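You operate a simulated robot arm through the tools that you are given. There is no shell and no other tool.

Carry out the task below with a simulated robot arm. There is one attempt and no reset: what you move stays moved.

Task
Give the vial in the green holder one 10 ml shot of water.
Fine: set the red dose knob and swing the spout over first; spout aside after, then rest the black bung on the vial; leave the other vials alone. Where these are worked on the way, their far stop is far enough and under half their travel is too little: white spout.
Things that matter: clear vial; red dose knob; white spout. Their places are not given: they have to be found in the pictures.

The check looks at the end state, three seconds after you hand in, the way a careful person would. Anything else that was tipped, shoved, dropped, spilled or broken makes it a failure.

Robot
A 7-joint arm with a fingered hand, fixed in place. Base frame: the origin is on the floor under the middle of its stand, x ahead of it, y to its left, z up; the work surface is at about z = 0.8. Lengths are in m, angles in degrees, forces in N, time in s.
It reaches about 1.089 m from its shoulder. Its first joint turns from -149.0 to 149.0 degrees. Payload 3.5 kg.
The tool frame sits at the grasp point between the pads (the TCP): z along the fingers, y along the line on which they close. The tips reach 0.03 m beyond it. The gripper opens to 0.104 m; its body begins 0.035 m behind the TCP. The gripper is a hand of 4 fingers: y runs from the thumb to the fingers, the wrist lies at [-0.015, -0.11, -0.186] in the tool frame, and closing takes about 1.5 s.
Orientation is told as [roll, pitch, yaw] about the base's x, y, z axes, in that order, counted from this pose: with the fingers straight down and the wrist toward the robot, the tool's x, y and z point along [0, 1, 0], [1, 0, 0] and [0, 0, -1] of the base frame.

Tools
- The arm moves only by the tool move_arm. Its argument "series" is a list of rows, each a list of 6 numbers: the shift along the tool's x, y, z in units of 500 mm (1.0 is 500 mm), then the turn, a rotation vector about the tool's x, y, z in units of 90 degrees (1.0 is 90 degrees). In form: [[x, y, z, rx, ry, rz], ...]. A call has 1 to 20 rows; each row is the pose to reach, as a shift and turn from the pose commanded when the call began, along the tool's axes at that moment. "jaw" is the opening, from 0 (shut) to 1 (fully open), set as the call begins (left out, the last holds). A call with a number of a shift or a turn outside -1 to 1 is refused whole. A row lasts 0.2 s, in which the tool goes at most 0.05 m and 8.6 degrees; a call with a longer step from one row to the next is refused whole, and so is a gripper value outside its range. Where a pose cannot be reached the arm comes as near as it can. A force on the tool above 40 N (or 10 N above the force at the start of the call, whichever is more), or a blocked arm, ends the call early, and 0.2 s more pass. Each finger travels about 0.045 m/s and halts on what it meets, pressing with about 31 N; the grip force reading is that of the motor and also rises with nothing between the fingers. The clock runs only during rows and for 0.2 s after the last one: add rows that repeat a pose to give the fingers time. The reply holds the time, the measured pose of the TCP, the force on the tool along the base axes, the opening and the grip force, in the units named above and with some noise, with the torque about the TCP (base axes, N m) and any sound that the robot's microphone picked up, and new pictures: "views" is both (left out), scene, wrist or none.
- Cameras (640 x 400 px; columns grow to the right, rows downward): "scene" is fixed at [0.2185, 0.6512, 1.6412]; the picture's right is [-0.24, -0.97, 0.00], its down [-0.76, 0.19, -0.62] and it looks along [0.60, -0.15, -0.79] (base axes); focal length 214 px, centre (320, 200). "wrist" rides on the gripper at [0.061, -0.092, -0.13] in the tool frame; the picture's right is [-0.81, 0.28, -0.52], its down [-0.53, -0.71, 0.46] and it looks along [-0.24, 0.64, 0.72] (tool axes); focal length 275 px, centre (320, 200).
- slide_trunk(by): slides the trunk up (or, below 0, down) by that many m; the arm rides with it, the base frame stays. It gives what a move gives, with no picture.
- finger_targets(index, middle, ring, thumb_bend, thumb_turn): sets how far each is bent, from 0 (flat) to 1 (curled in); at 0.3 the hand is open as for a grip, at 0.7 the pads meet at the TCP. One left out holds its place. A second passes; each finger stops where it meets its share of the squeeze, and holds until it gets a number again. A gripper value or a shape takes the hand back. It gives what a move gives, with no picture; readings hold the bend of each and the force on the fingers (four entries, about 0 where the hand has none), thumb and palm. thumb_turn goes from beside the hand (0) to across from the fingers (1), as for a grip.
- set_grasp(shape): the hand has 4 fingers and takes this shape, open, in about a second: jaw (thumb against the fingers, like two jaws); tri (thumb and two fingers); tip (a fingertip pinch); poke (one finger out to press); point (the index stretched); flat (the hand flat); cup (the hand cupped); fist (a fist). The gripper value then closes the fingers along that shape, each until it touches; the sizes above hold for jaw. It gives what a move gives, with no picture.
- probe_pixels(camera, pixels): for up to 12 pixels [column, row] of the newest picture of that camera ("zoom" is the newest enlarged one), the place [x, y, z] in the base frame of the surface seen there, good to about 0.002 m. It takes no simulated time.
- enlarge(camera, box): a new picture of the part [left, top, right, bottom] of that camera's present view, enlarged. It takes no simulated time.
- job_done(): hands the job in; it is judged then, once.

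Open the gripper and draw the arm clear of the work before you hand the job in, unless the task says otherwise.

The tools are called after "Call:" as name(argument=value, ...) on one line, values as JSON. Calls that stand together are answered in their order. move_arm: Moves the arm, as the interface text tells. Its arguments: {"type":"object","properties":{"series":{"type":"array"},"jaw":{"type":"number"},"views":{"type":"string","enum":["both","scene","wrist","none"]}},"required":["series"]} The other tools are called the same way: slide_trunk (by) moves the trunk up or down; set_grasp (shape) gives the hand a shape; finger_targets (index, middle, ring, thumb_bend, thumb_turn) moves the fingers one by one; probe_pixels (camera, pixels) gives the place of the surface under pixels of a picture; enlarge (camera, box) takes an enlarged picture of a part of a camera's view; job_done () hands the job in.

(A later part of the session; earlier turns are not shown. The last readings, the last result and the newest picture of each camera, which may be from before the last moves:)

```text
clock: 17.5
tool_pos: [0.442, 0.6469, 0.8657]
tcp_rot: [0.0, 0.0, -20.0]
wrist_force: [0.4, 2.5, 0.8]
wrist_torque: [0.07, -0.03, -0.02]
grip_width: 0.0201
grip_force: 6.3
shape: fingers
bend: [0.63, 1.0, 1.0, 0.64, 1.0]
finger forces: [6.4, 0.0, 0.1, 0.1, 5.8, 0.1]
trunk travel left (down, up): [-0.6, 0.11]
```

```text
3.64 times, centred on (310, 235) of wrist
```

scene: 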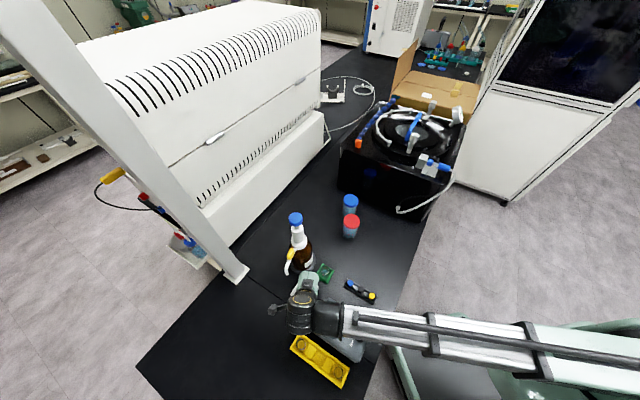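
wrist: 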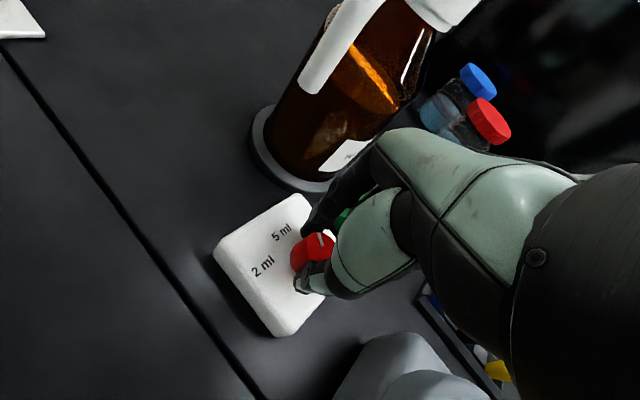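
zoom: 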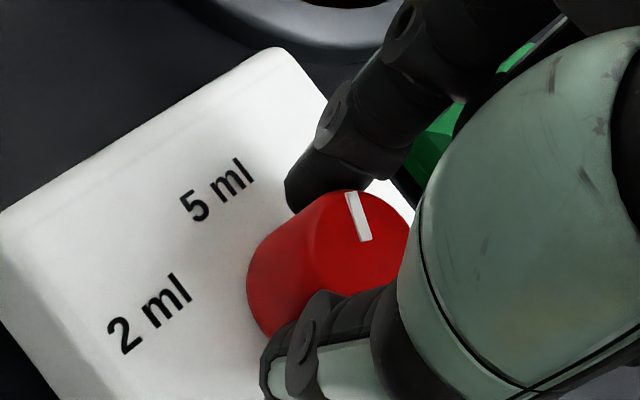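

The marker stays fixed relative to the fingers while the box turned in view, so the knob is turning. I continue another 31°.

Call:
move_arm(series=[[0, 0, 0, 0, 0, 0.056], [0, 0, 0, 0, 0, 0.111], [0, 0, 0, 0, 0, 0.167], [0, 0, 0, 0, 0, 0.222], [0, 0, 0, 0, 0, 0.278], [0, 0, 0, 0, 0, 0.34], [0, 0, 0, 0, 0, 0.34]], views="both")

Call:
enlarge(camera="wrist", box=[250, 180, 370, 290])

```text
clock: 19.1
tool_pos: [0.4439, 0.6451, 0.8657]
tcp_rot: [0.0, 0.0, -50.6]
wrist_force: [0.8, 4.5, 1.5]
wrist_torque: [0.1, -0.02, -0.04]
grip_width: 0.0202
grip_force: 6.7
shape: fingers
bend: [0.63, 1.0, 1.0, 0.64, 1.0]
finger forces: [5.8, 0.0, 0.1, 0.1, 7.4, 0.1]
trunk travel left (down, up): [-0.6, 0.11]
```

scene: 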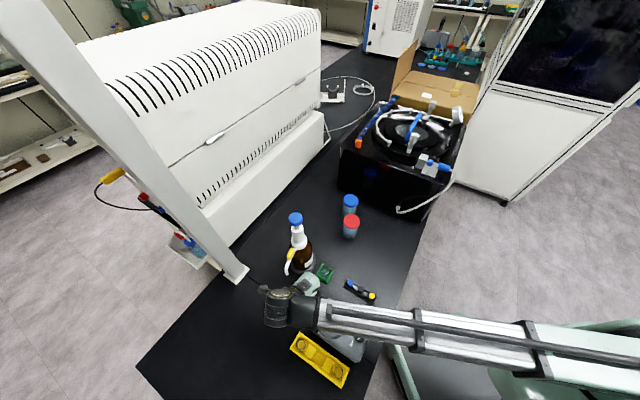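
wrist: 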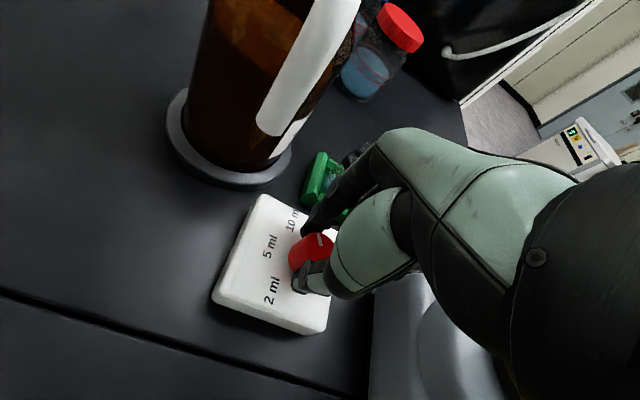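

```text
3.64 times, centred on (310, 235) of wrist
```

zoom: 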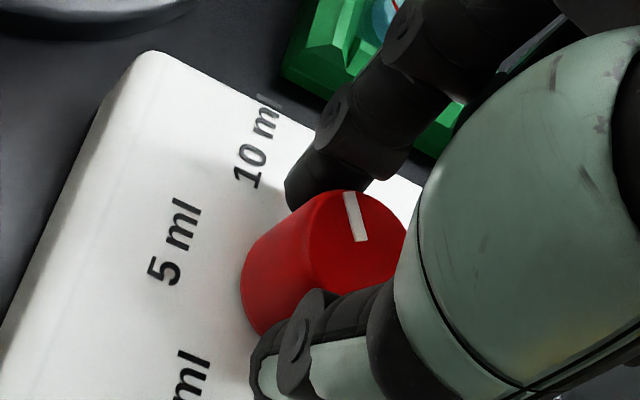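

The marker now points near the 10 ml side. I check the marker direction numerically and also that the curled fingers keep clear of the vial near (355,160).

Call:
probe_pixels(camera="zoom", pixels=[[347, 197], [358, 235], [255, 145], [178, 240], [365, 265], [320, 225]])

Call:
probe_pixels(camera="wrist", pixels=[[355, 160], [350, 152], [340, 180], [335, 165], [325, 160], [340, 195], [360, 150]])

Call:
enlarge(camera="wrist", box=[300, 130, 400, 210])

Call:
enlarge(camera="scene", box=[260, 250, 360, 320])

```text
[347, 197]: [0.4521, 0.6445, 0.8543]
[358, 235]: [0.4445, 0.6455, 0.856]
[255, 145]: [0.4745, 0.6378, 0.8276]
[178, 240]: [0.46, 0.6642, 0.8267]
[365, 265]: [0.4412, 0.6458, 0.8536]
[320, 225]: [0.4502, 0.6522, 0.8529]
```

```text
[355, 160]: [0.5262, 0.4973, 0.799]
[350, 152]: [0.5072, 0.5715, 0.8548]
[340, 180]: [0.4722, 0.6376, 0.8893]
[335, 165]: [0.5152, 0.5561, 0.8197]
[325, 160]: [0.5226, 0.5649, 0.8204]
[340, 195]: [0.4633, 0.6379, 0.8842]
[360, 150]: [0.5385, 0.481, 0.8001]
```

```text
5.00 times, centred on (350, 170) of wrist
```

zoom: 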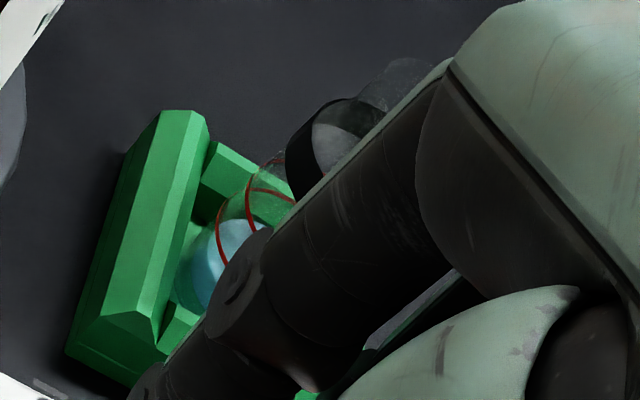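

```text
5.71 times, centred on (310, 285) of scene
```

zoom: 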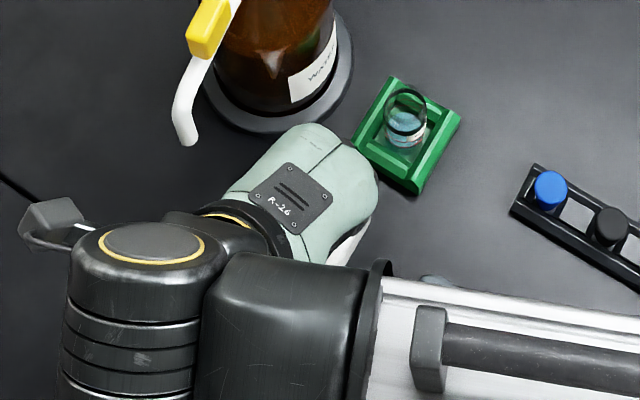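

Marker direction reads about −6° to −12° versus the 10 ml label at about −14°. I release evenly and lift straight up to look without the fingers in the way.

Call:
finger_targets(index=0.5, thumb_bend=0.5)

Call:
move_arm(series=[[0, 0, -0.05, 0, 0, 0], [0, 0, -0.1, 0, 0, 0], [0, 0, -0.16, 0, 0, 0], [0, 0, -0.22, 0, 0, 0], [0, 0, -0.28, 0, 0, 0], [0, 0, -0.28, 0, 0, 0]], views="both")

Call:
enlarge(camera="wrist", box=[160, 220, 320, 350])

```text
clock: 20.1
tool_pos: [0.444, 0.6454, 0.8644]
tcp_rot: [0.0, 0.1, -50.6]
wrist_force: [-0.4, -0.1, -0.6]
wrist_torque: [0.04, -0.02, 0.0]
grip_width: 0.0514
grip_force: 0.2
shape: fingers
bend: [0.5, 1.0, 1.0, 0.5, 1.0]
finger forces: [0.1, 0.1, 0.0, 0.1, 0.1, 0.0]
trunk travel left (down, up): [-0.6, 0.11]
```

```text
clock: 21.5
tool_pos: [0.4429, 0.6443, 1.0073]
tcp_rot: [0.1, 0.0, -50.7]
wrist_force: [0.6, -0.3, -0.2]
wrist_torque: [0.01, -0.01, 0.01]
grip_width: 0.0515
grip_force: 0.0
shape: fingers
bend: [0.5, 1.0, 1.0, 0.5, 1.0]
finger forces: [0.0, 0.1, 0.0, 0.1, 0.0, 0.1]
trunk travel left (down, up): [-0.6, 0.11]
```

scene: 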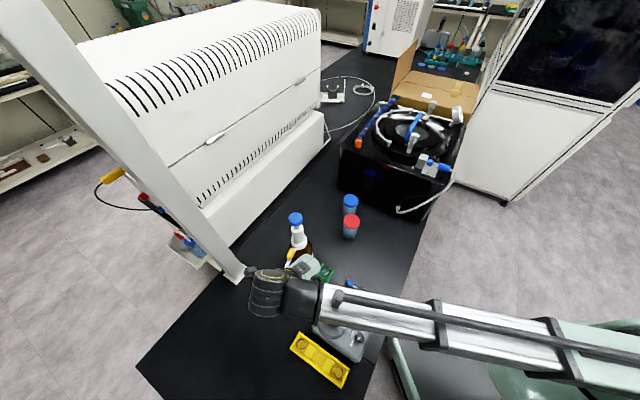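
wrist: 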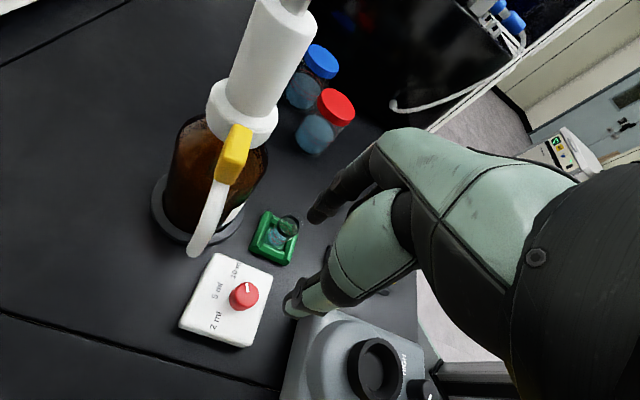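

```text
3.08 times, centred on (240, 285) of wrist
```

zoom: 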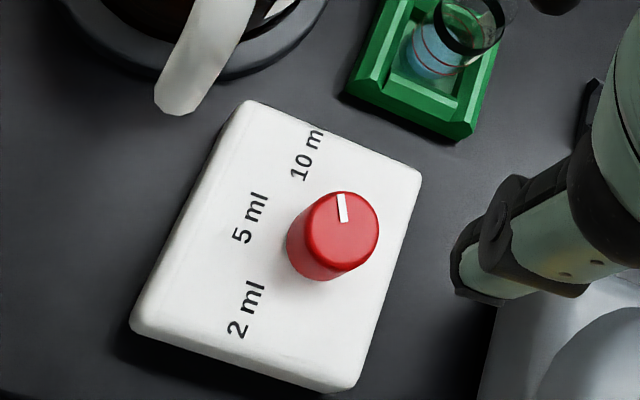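

The knob's marker now points up-left toward "10 ml". I zoom in tighter and measure the angle.

Call:
enlarge(camera="wrist", box=[220, 255, 270, 315])

Call:
probe_pixels(camera="zoom", pixels=[[320, 200]])

```text
6.67 times, centred on (245, 285) of wrist
```

zoom: 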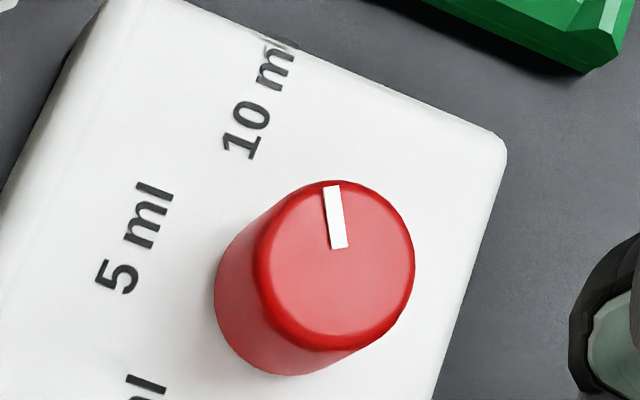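

```text
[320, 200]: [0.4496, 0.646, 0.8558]
```

By camera geometry the marker is at ≈−10° while 10 ml sits at ≈−15°, so it is about 5° short. I go back down on the same line and re-grip for a small extra turn.

Call:
move_arm(series=[[0, 0, 0.06, 0, 0, 0], [0, 0, 0.12, 0, 0, 0], [0, 0, 0.18, 0, 0, 0], [0, 0, 0.23, 0, 0, 0], [0, 0, 0.26, 0, 0, 0], [0, 0, 0.28, 0, 0, 0], [0, 0, 0.28, 0, 0, 0]], views="wrist")

Call:
finger_targets(index=0.61, thumb_bend=0.61)

Call:
finger_targets(index=0.7, thumb_bend=0.7)

```text
clock: 23.1
tool_pos: [0.4423, 0.6449, 0.8654]
tcp_rot: [0.0, 0.1, -50.7]
wrist_force: [0.5, -0.1, -0.4]
wrist_torque: [0.02, 0.01, 0.01]
grip_width: 0.0514
grip_force: 0.1
shape: fingers
bend: [0.5, 1.0, 1.0, 0.5, 1.0]
finger forces: [0.0, 0.0, 0.0, 0.0, 0.0, 0.1]
trunk travel left (down, up): [-0.6, 0.11]
```

wrist: 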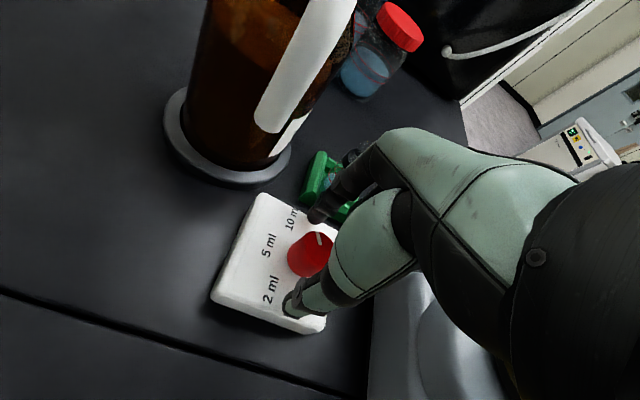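

```text
clock: 24.1
tool_pos: [0.4425, 0.6445, 0.8653]
tcp_rot: [0.0, 0.1, -50.6]
wrist_force: [1.0, 0.1, -0.2]
wrist_torque: [0.01, 0.01, -0.01]
grip_width: 0.0248
grip_force: 0.4
shape: fingers
bend: [0.61, 1.0, 1.0, 0.6, 1.0]
finger forces: [0.2, 0.0, 0.0, 0.1, 0.3, 0.0]
trunk travel left (down, up): [-0.6, 0.11]
```

```text
clock: 25.1
tool_pos: [0.4429, 0.6453, 0.8652]
tcp_rot: [0.0, 0.0, -50.5]
wrist_force: [0.5, 1.3, -1.6]
wrist_torque: [0.01, -0.02, -0.01]
grip_width: 0.0209
grip_force: 5.4
shape: fingers
bend: [0.62, 1.0, 1.0, 0.63, 1.0]
finger forces: [5.4, 0.1, 0.1, 0.0, 5.8, 0.0]
trunk travel left (down, up): [-0.6, 0.11]
```

Gripped again at about 5.5 N. I turn 7° further clockwise, then release and lift to check.

Call:
move_arm(series=[[0, 0, 0, 0, 0, 0.04], [0, 0, 0, 0, 0, 0.078], [0, 0, 0, 0, 0, 0.078]], views="none")

Call:
finger_targets(index=0.5, thumb_bend=0.5)

Call:
move_arm(series=[[0, 0, -0.05, 0, 0, 0], [0, 0, -0.1, 0, 0, 0], [0, 0, -0.16, 0, 0, 0], [0, 0, -0.22, 0, 0, 0], [0, 0, -0.28, 0, 0, 0], [0, 0, -0.28, 0, 0, 0]], views="both")

Call:
enlarge(camera="wrist", box=[220, 255, 270, 315])

```text
clock: 25.9
tool_pos: [0.442, 0.6449, 0.8644]
tcp_rot: [-0.1, 0.0, -57.7]
wrist_force: [-0.5, 1.4, -3.2]
wrist_torque: [0.03, -0.01, 0.08]
grip_width: 0.0209
grip_force: 6.0
shape: fingers
bend: [0.63, 1.0, 1.0, 0.63, 1.0]
finger forces: [5.2, 0.1, 0.0, 0.0, 6.6, 0.0]
trunk travel left (down, up): [-0.6, 0.11]
```

```text
clock: 26.9
tool_pos: [0.4436, 0.6454, 0.8661]
tcp_rot: [0.0, 0.0, -57.6]
wrist_force: [-0.9, 0.7, 0.2]
wrist_torque: [0.0, 0.01, 0.03]
grip_width: 0.0512
grip_force: 0.1
shape: fingers
bend: [0.5, 1.0, 1.0, 0.5, 1.0]
finger forces: [0.0, 0.1, 0.0, 0.1, 0.1, 0.1]
trunk travel left (down, up): [-0.6, 0.11]
```

```text
clock: 28.3
tool_pos: [0.4444, 0.6441, 1.0066]
tcp_rot: [0.0, 0.0, -57.6]
wrist_force: [-0.1, 0.4, 0.7]
wrist_torque: [-0.03, 0.0, -0.01]
grip_width: 0.0516
grip_force: 0.0
shape: fingers
bend: [0.5, 1.0, 1.0, 0.5, 1.0]
finger forces: [0.0, 0.0, 0.0, 0.1, 0.1, 0.1]
trunk travel left (down, up): [-0.6, 0.11]
```

scene: 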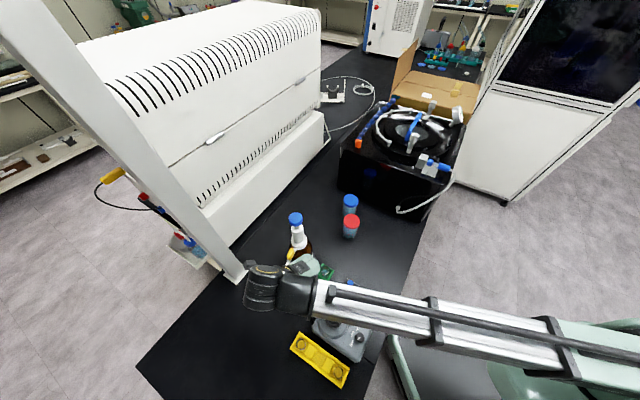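
wrist: 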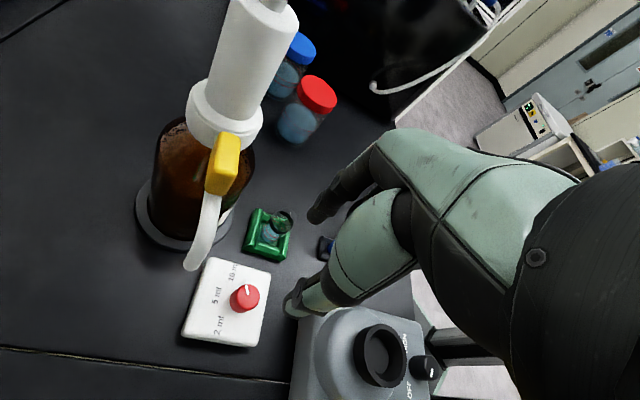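

```text
6.67 times, centred on (245, 285) of wrist
```

zoom: 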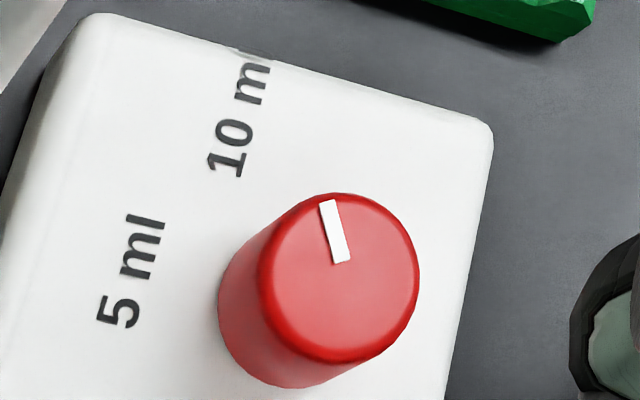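

By the same geometry the marker is now at ≈−16°, matching the 10 ml label (−15°). Next the spout: I re-measure the bottle axis and spout from the scene view, and the white post near the hood.

Call:
enlarge(camera="scene", box=[272, 205, 328, 240])

Call:
probe_pixels(camera="zoom", pixels=[[195, 155], [345, 155], [270, 92], [270, 150], [275, 215], [225, 270], [350, 265], [290, 312], [240, 350], [360, 340], [290, 330], [290, 380]])

Call:
probe_pixels(camera="scene", pixels=[[237, 272], [228, 280], [245, 268], [215, 240], [205, 210], [240, 262], [200, 255]])

```text
11.43 times, centred on (300, 222) of scene
```

zoom: 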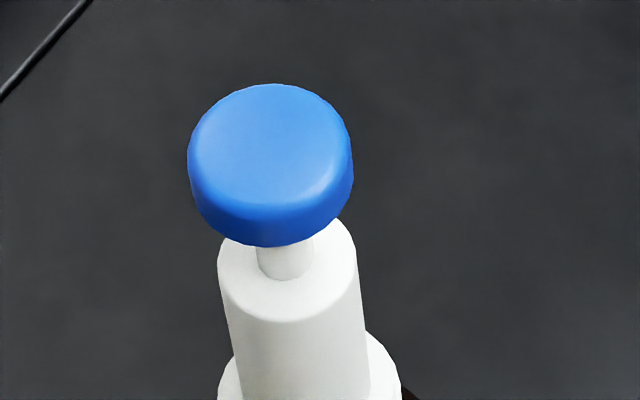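

```text
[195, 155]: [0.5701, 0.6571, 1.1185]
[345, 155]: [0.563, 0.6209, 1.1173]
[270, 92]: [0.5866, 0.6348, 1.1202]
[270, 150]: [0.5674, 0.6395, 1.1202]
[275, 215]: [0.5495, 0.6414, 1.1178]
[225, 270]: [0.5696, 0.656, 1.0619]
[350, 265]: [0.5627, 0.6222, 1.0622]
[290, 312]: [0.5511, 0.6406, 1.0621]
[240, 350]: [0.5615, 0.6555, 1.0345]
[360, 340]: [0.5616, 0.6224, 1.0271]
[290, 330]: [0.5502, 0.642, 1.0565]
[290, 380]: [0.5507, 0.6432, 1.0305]
```

```text
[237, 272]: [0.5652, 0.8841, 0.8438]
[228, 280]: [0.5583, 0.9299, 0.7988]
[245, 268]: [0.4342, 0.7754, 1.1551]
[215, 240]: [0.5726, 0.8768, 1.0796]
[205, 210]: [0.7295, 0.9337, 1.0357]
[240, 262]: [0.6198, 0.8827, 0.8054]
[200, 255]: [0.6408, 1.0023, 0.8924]
```

Axis ≈(0.567, 0.639), spout at ≈145.5° with tip radius ≈0.105; the vial is at ≈226° radius 0.104, so about 81° of swing. I raise the hand first and start turning toward yaw 55.

Call:
move_arm(series=[[0, 0, -0.08, 0, 0, 0], [0, 0, -0.16, 0, 0, 0], [0, 0, -0.24, 0, 0, -0.06], [0, 0, -0.28, 0, 0, -0.14], [0, 0, -0.28, 0, 0, -0.22], [0, 0, -0.28, 0, 0, -0.3], [0, 0, -0.28, 0, 0, -0.38], [0, 0, -0.28, 0, 0, -0.46], [0, 0, -0.28, 0, 0, -0.54], [0, 0, -0.28, 0, 0, -0.62], [0, 0, -0.28, 0, 0, -0.64], [0, 0, -0.28, 0, 0, -0.64]], views="scene")

Call:
finger_targets(index=0.5, middle=0.5, ring=0.5, thumb_bend=0.5, thumb_turn=1.0)

```text
clock: 30.9
tool_pos: [0.4423, 0.6455, 1.1456]
tcp_rot: [0.0, 0.0, 0.2]
wrist_force: [-0.2, -0.5, -0.2]
wrist_torque: [-0.02, -0.03, -0.01]
grip_width: 0.0514
grip_force: 0.0
shape: fingers
bend: [0.5, 1.0, 1.0, 0.5, 1.0]
finger forces: [0.1, 0.0, 0.0, 0.0, 0.0, 0.1]
out of reach, approached as far as the arm can: row 1, 2, 3
trunk travel left (down, up): [-0.6, 0.11]
```

scene: 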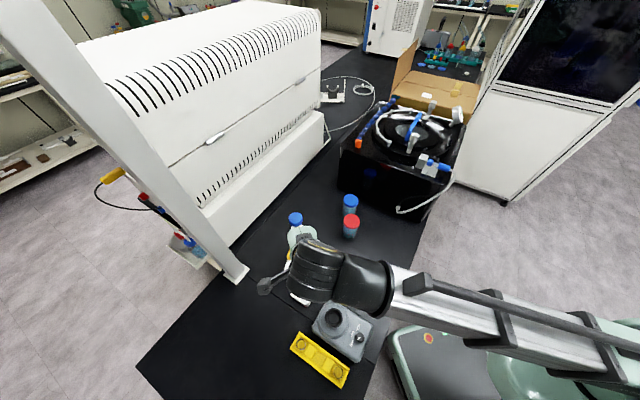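

```text
clock: 31.9
tool_pos: [0.4424, 0.6444, 1.1447]
tcp_rot: [0.0, 0.0, 0.0]
wrist_force: [-0.8, -0.5, 0.1]
wrist_torque: [-0.01, 0.01, 0.02]
grip_width: 0.0513
grip_force: 0.2
shape: fingers
bend: [0.5, 0.5, 0.5, 0.5, 1.0]
finger forces: [0.0, 0.0, 0.0, 0.1, 0.1, 0.0]
trunk travel left (down, up): [-0.6, 0.11]
```

Now I move above the spout (TCP at radius 0.10, yaw 55.5), staying at z≈1.145, with all fingers half open so the spout will sit between thumb and fingers.

Call:
move_arm(series=[[0.015, 0.012, 0, 0, 0, -0.088], [0.029, 0.024, 0, 0, 0, -0.176], [0.044, 0.036, 0, 0, 0, -0.264], [0.058, 0.048, 0, 0, 0, -0.352], [0.073, 0.06, 0, 0, 0, -0.44], [0.087, 0.072, 0, 0, 0, -0.528], [0.102, 0.084, 0, 0, 0, -0.617], [0.102, 0.084, 0, 0, 0, -0.617]], views="both")

Call:
enlarge(camera="scene", box=[250, 200, 370, 300])

Call:
enlarge(camera="wrist", box=[220, 140, 420, 320])

```text
clock: 33.7
tool_pos: [0.4849, 0.6958, 1.1454]
tcp_rot: [-0.1, -0.1, 55.6]
wrist_force: [-0.8, -1.0, -0.2]
wrist_torque: [-0.08, 0.01, 0.01]
grip_width: 0.0517
grip_force: 0.0
shape: fingers
bend: [0.5, 0.5, 0.5, 0.5, 1.0]
finger forces: [0.0, 0.0, 0.0, 0.0, 0.0, 0.0]
trunk travel left (down, up): [-0.6, 0.11]
```

scene: 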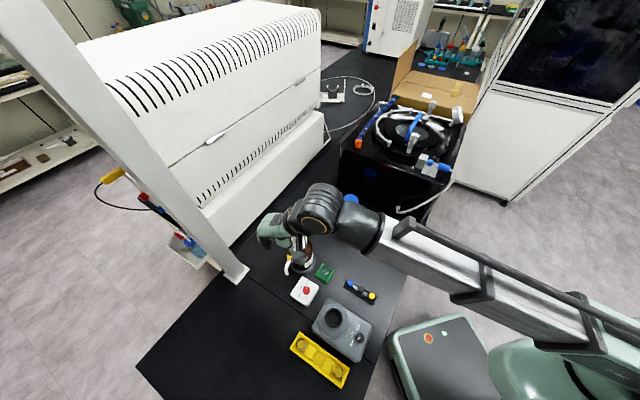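
wrist: 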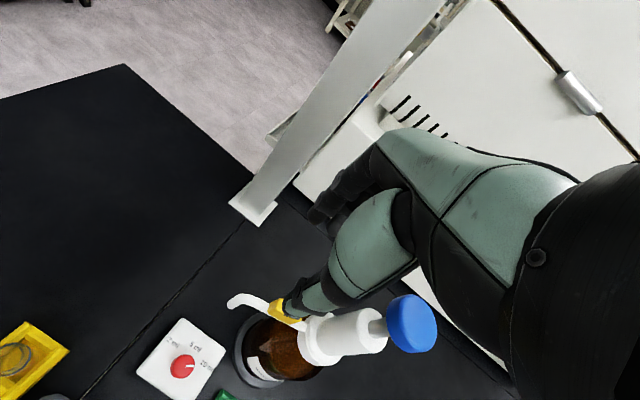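

```text
4.00 times, centred on (310, 250) of scene
```

zoom: 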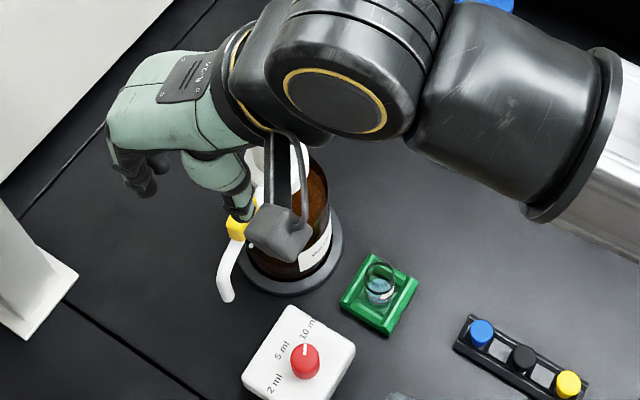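

```text
2.22 times, centred on (320, 230) of wrist
```

zoom: 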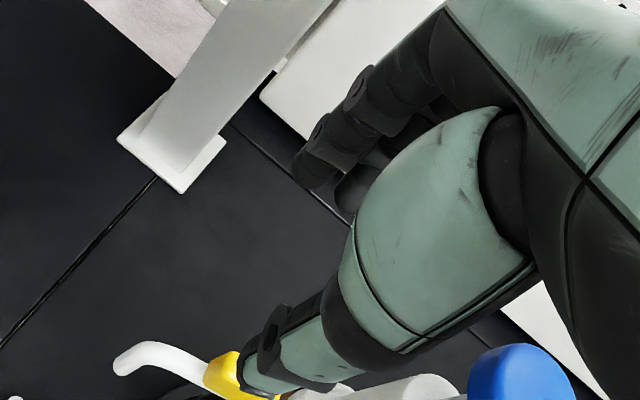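

The spout projects where expected below the TCP (wrist ≈(243,300)). Before lowering I check that the wrist drum and forearm will miss the blue cap at (0.567, 0.639, 1.119).

Call:
enlarge(camera="scene", box=[250, 180, 410, 290])

Call:
probe_pixels(camera="zoom", pixels=[[250, 90], [300, 40], [290, 130], [270, 150], [330, 100], [380, 80], [440, 150], [440, 220], [520, 250], [350, 60], [230, 80], [210, 110]])

```text
3.64 times, centred on (330, 235) of scene
```

zoom: 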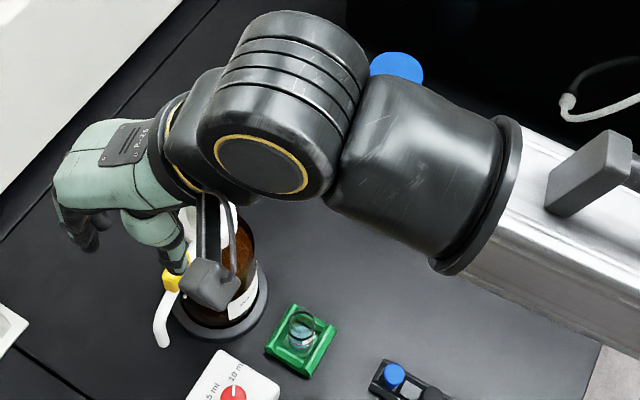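

```text
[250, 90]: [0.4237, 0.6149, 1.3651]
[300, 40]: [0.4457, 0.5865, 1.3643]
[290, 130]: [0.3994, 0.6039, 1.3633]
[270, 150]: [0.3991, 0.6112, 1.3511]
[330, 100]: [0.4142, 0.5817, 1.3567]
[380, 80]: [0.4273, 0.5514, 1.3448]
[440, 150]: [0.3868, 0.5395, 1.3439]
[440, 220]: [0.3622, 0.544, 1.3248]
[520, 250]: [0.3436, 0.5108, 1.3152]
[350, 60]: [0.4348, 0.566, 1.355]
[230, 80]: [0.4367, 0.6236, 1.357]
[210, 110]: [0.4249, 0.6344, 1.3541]
```

Distances are ample (≥0.08 m). I lower the hand over the spout to z≈1.03 first and look.

Call:
move_arm(series=[[0, 0, 0.06, 0, 0, 0], [0, 0, 0.12, 0, 0, 0], [0, 0, 0.18, 0, 0, 0], [0, 0, 0.23, 0, 0, 0], [0, 0, 0.23, 0, 0, 0]], views="both")

Call:
enlarge(camera="wrist", box=[220, 140, 420, 320])

Call:
enlarge(camera="scene", box=[260, 210, 340, 280])

```text
clock: 34.9
tool_pos: [0.4858, 0.6962, 1.0298]
tcp_rot: [0.0, 0.0, 55.5]
wrist_force: [-1.2, 0.1, 0.7]
wrist_torque: [0.0, -0.01, 0.0]
grip_width: 0.0516
grip_force: 0.1
shape: fingers
bend: [0.5, 0.5, 0.5, 0.5, 1.0]
finger forces: [0.1, 0.0, 0.0, 0.0, 0.0, 0.0]
trunk travel left (down, up): [-0.6, 0.11]
```

scene: 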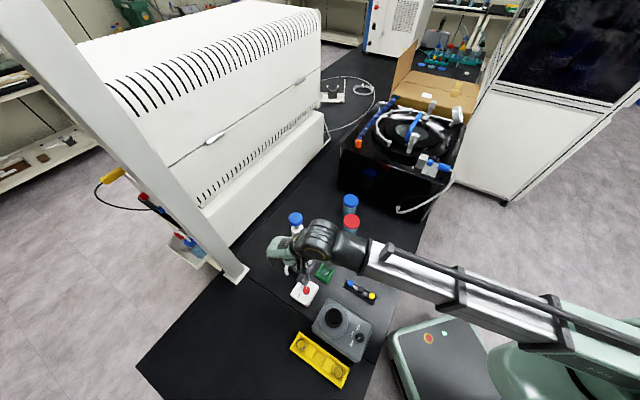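
wrist: 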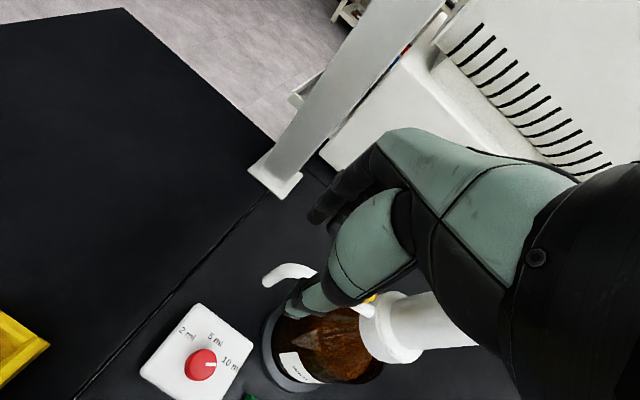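

```text
2.22 times, centred on (320, 230) of wrist
```

zoom: 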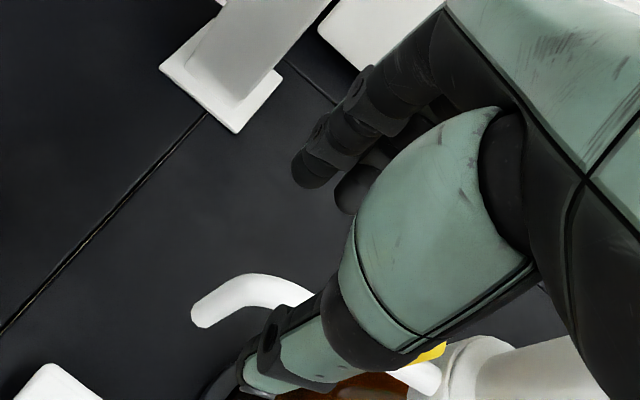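

```text
5.71 times, centred on (300, 245) of scene
```

zoom: 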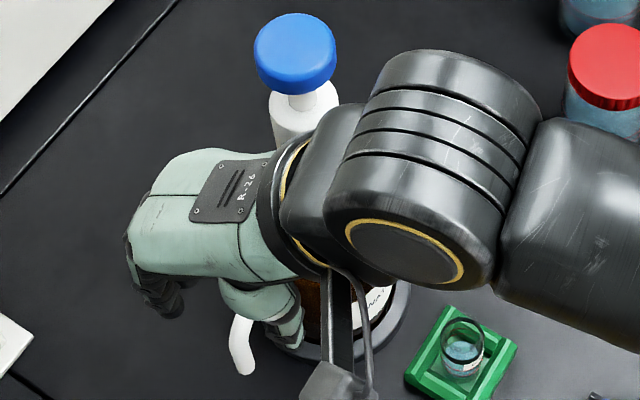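

The spout end (zoom 240,300) runs between the thumb and the fingers. I lower the last 45 mm slowly to z≈0.985, which keeps the palm above the yellow tab.

Call:
move_arm(series=[[0, 0, 0.02, 0, 0, 0], [0, 0, 0.04, 0, 0, 0], [0, 0, 0.06, 0, 0, 0], [0, 0, 0.075, 0, 0, 0], [0, 0, 0.088, 0, 0, 0], [0, 0, 0.088, 0, 0, 0]], views="both")

Call:
enlarge(camera="wrist", box=[220, 140, 420, 320])

Call:
enlarge(camera="scene", box=[260, 210, 340, 280])

```text
clock: 36.3
tool_pos: [0.4852, 0.6948, 0.9868]
tcp_rot: [0.0, 0.1, 55.6]
wrist_force: [0.3, -0.1, -0.3]
wrist_torque: [-0.05, -0.03, 0.03]
grip_width: 0.0518
grip_force: 0.0
shape: fingers
bend: [0.5, 0.5, 0.5, 0.5, 1.0]
finger forces: [0.0, 0.0, 0.0, 0.0, 0.0, 0.1]
trunk travel left (down, up): [-0.6, 0.11]
```

scene: 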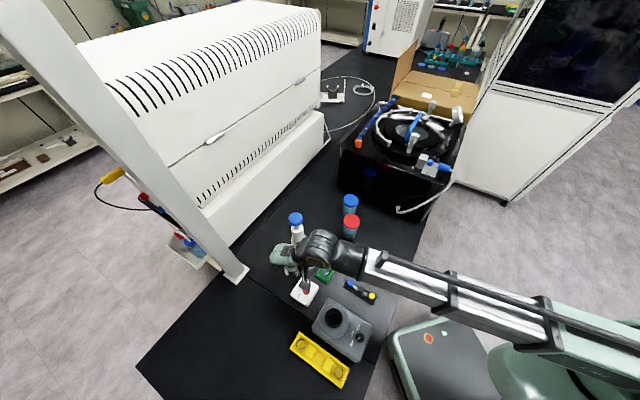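
wrist: 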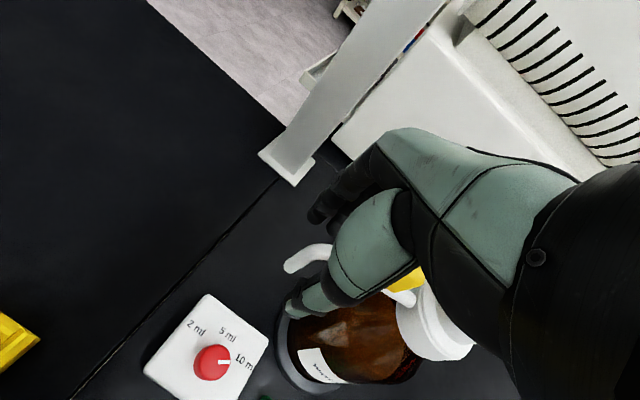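

```text
2.22 times, centred on (320, 230) of wrist
```

zoom: 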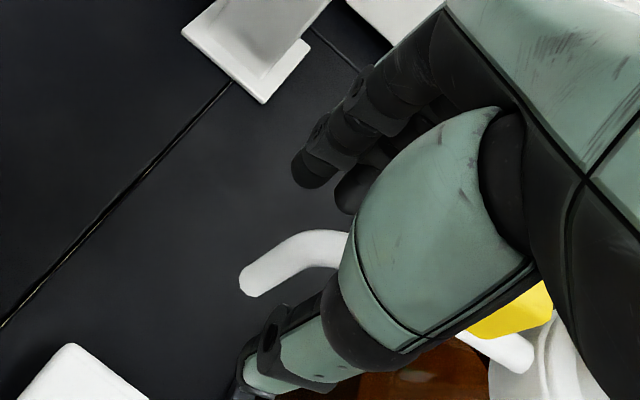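

```text
5.71 times, centred on (300, 245) of scene
```

zoom: 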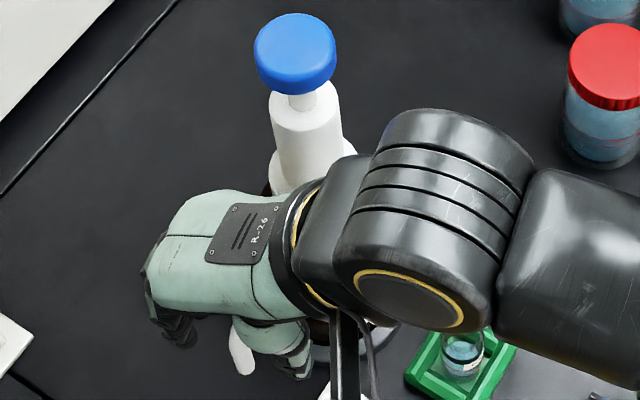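

The tube passes right through the grasp centre. I swing the hand around the bottle axis by 40° first, rotating with the spout, and watch the forces.

Call:
move_arm(series=[[-0.0008, -0.0174, 0, 0, 0, -0.0556], [-0.003, -0.0346, 0, 0, 0, -0.1111], [-0.0068, -0.0516, 0, 0, 0, -0.1667], [-0.012, -0.0682, 0, 0, 0, -0.2222], [-0.0187, -0.0843, 0, 0, 0, -0.2778], [-0.0267, -0.0997, 0, 0, 0, -0.3333], [-0.0361, -0.1144, 0, 0, 0, -0.3889], [-0.0467, -0.1282, 0, 0, 0, -0.4444], [-0.0467, -0.1282, 0, 0, 0, -0.4444]], views="both")

Call:
enlarge(camera="scene", box=[260, 210, 340, 280])

Call:
enlarge(camera="wrist", box=[220, 140, 420, 320])

```text
clock: 38.3
tool_pos: [0.4682, 0.6314, 0.9871]
tcp_rot: [0.0, 0.0, 95.6]
wrist_force: [-1.6, -0.6, 0.7]
wrist_torque: [-0.01, 0.02, -0.01]
grip_width: 0.0518
grip_force: 0.0
shape: fingers
bend: [0.5, 0.5, 0.5, 0.5, 1.0]
finger forces: [0.2, 0.0, 0.0, 0.0, 0.1, 0.0]
trunk travel left (down, up): [-0.6, 0.11]
```

scene: 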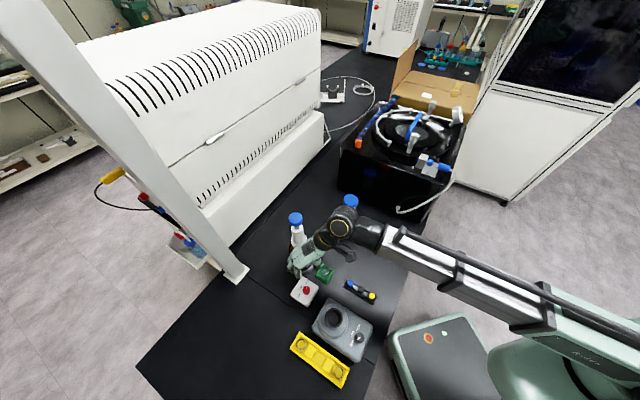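
wrist: 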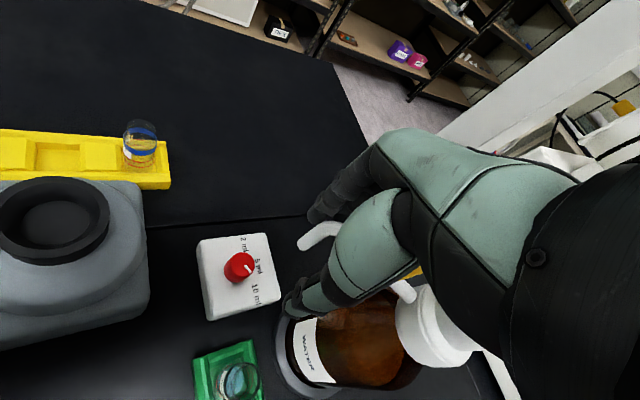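

```text
5.71 times, centred on (300, 245) of scene
```

zoom: 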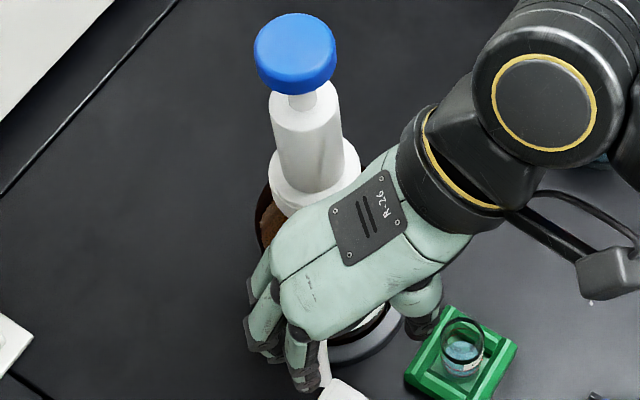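

```text
2.22 times, centred on (320, 230) of wrist
```

zoom: 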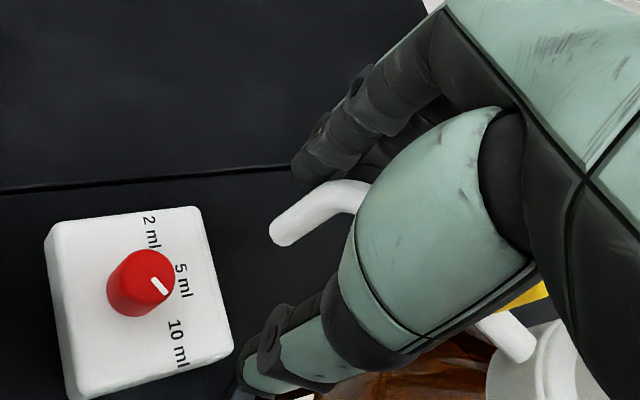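

The spout follows the index with negligible force, and the knob marker still agrees with 10 ml. I continue the swing by another 35°.

Call:
move_arm(series=[[-0.0008, -0.0174, 0, 0, 0, -0.0556], [-0.003, -0.0346, 0, 0, 0, -0.1111], [-0.0068, -0.0516, 0, 0, 0, -0.1667], [-0.012, -0.0682, 0, 0, 0, -0.2222], [-0.0187, -0.0843, 0, 0, 0, -0.2778], [-0.0267, -0.0997, 0, 0, 0, -0.3333], [-0.0361, -0.1144, 0, 0, 0, -0.3889], [-0.0361, -0.1144, 0, 0, 0, -0.3889]], views="both")

Call:
enlarge(camera="scene", box=[260, 210, 340, 280])

Call:
enlarge(camera="wrist", box=[180, 140, 420, 340])

```text
clock: 40.1
tool_pos: [0.4903, 0.5764, 0.9877]
tcp_rot: [0.0, 0.0, 130.6]
wrist_force: [-0.1, -0.4, 0.3]
wrist_torque: [0.02, 0.0, 0.04]
grip_width: 0.0521
grip_force: 0.2
shape: fingers
bend: [0.5, 0.5, 0.5, 0.5, 1.0]
finger forces: [0.5, 0.0, 0.0, 0.0, 0.0, 0.1]
trunk travel left (down, up): [-0.6, 0.11]
```

scene: 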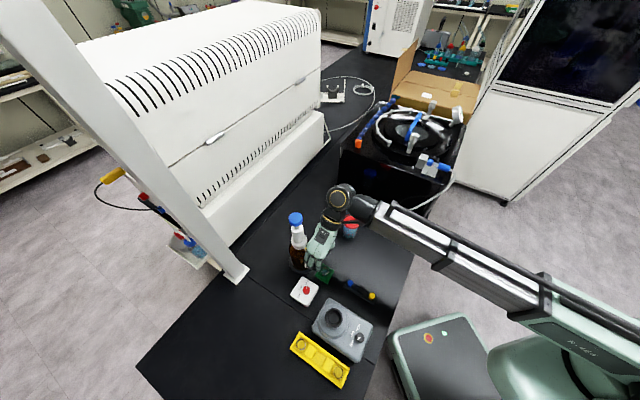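
wrist: 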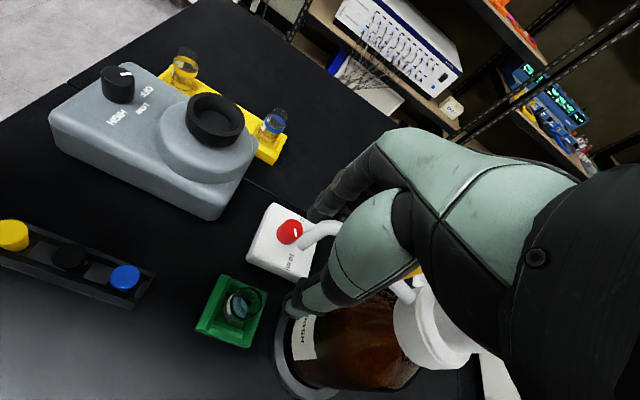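

```text
5.71 times, centred on (300, 245) of scene
```

zoom: 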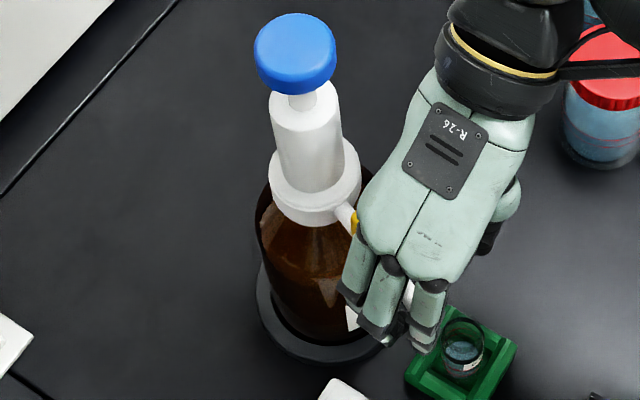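

```text
2.00 times, centred on (300, 240) of wrist
```

zoom: 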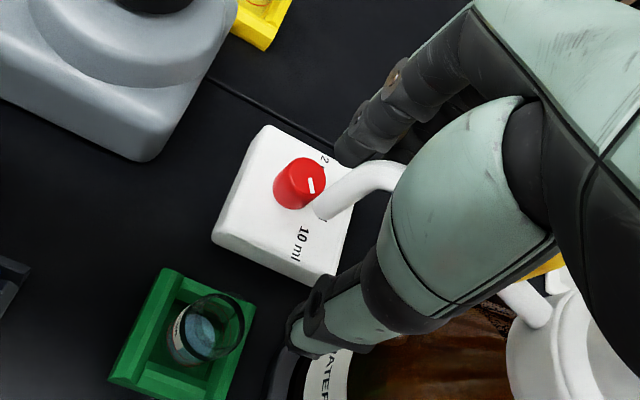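

I probe the spout's current position and the red/blue capped bottles near the wrist.

Call:
probe_pixels(camera="zoom", pixels=[[322, 208], [345, 192], [375, 172], [525, 300], [540, 310]])

Call:
probe_pixels(camera="scene", pixels=[[349, 222], [350, 200], [352, 232], [338, 197], [345, 190], [330, 230], [372, 210]])

```text
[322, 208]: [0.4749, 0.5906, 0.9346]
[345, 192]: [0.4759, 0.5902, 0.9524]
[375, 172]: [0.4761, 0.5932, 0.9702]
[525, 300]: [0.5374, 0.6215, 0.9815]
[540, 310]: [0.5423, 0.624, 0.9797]
```

```text
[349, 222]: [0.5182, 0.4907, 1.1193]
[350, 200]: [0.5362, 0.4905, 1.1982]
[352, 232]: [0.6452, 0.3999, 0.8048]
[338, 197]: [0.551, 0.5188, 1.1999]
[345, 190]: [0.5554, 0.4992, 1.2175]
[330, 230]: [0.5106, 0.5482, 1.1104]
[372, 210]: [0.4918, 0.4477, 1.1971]
```

The spout tip is at about (0.477, 0.592), i.e. ≈207° around the axis; about 19° more is needed. I continue 10° in small steps.

Call:
move_arm(series=[[-0.0003, -0.0104, 0, 0, 0, -0.0333], [-0.0011, -0.0208, 0, 0, 0, -0.0667], [-0.003, -0.0346, 0, 0, 0, -0.1111], [-0.003, -0.0346, 0, 0, 0, -0.1111]], views="both")

Call:
enlarge(camera="wrist", box=[180, 140, 420, 340])

```text
clock: 41.1
tool_pos: [0.5031, 0.562, 0.9854]
tcp_rot: [0.0, 0.0, 140.5]
wrist_force: [-0.2, -0.4, -0.4]
wrist_torque: [0.0, 0.0, 0.02]
grip_width: 0.0521
grip_force: 0.3
shape: fingers
bend: [0.49, 0.5, 0.5, 0.5, 1.0]
finger forces: [1.0, 0.1, 0.0, 0.0, 0.1, 0.0]
trunk travel left (down, up): [-0.6, 0.11]
```

scene: 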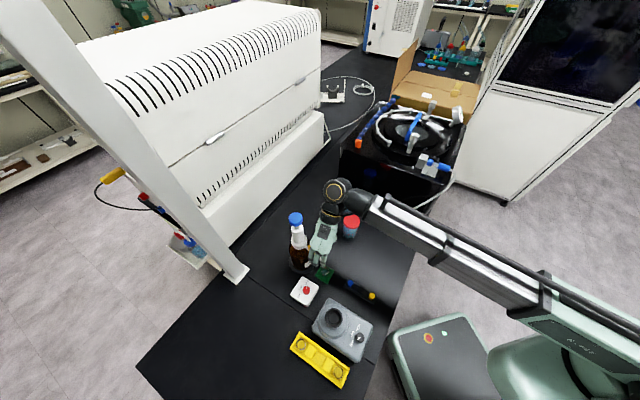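
wrist: 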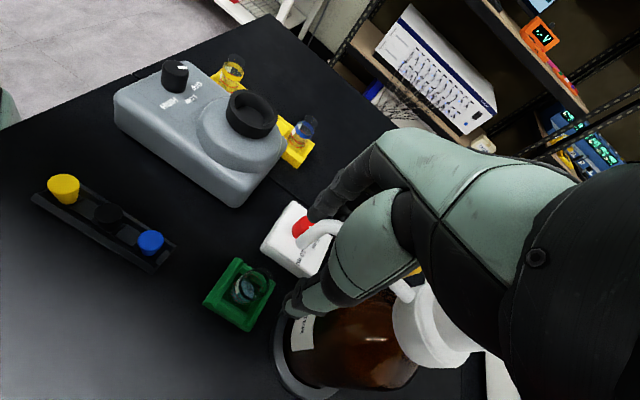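

```text
2.00 times, centred on (300, 240) of wrist
```

zoom: 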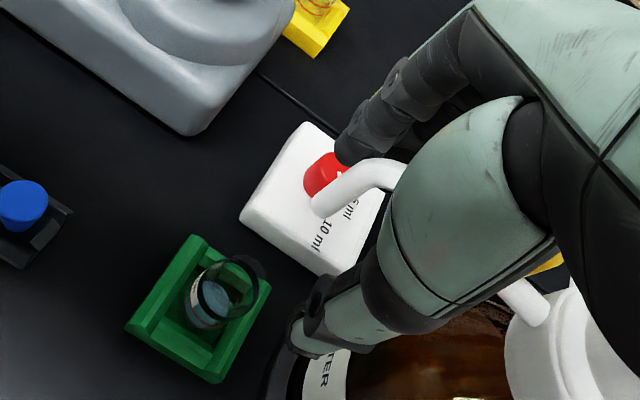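

Index contact is only 1.0 N. I probe the spout tip and go another 9°.

Call:
probe_pixels(camera="zoom", pixels=[[320, 207], [335, 192], [360, 180], [380, 170], [525, 300]])

Call:
move_arm(series=[[-0.0003, -0.0104, 0, 0, 0, -0.0333], [-0.0011, -0.0208, 0, 0, 0, -0.0667], [-0.0025, -0.0312, 0, 0, 0, -0.1], [-0.0025, -0.0312, 0, 0, 0, -0.1]], views="both")

Call:
enlarge(camera="wrist", box=[180, 140, 420, 340])

```text
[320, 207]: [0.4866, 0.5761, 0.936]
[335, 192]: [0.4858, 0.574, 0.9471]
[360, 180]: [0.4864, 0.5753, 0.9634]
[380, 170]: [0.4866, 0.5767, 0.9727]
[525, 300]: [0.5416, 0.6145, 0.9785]
```

```text
clock: 42.1
tool_pos: [0.5172, 0.5539, 0.9881]
tcp_rot: [-0.1, 0.0, 149.6]
wrist_force: [0.6, 0.4, 0.6]
wrist_torque: [0.0, 0.0, 0.0]
grip_width: 0.0519
grip_force: 0.1
shape: fingers
bend: [0.5, 0.5, 0.5, 0.5, 1.0]
finger forces: [0.0, 0.0, 0.0, 0.1, 0.1, 0.1]
trunk travel left (down, up): [-0.6, 0.11]
```

scene: 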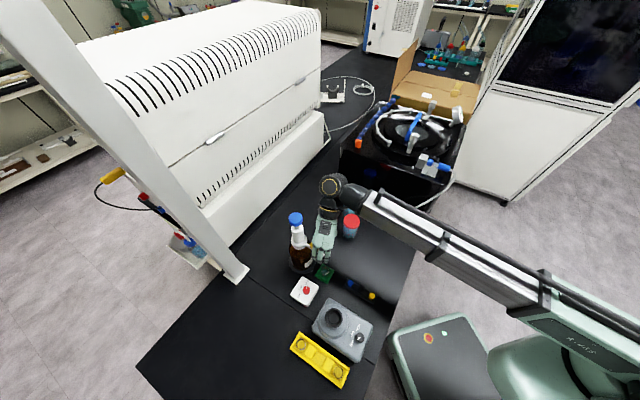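
wrist: 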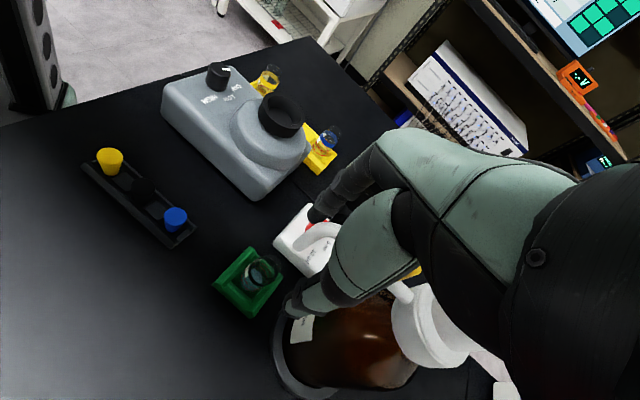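

```text
2.00 times, centred on (300, 240) of wrist
```

zoom: 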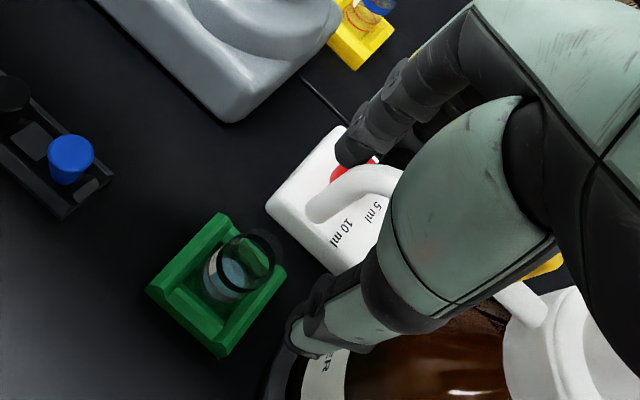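

Finger forces dropped to zero; I probe the spout tip again to see where it is now.

Call:
probe_pixels(camera="zoom", pixels=[[318, 210], [325, 198], [350, 185], [380, 172], [520, 297], [335, 205]])

```text
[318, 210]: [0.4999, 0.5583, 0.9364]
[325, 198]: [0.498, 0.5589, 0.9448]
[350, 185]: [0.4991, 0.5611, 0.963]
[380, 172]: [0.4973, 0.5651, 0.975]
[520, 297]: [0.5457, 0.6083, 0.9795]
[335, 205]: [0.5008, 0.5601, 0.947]
```

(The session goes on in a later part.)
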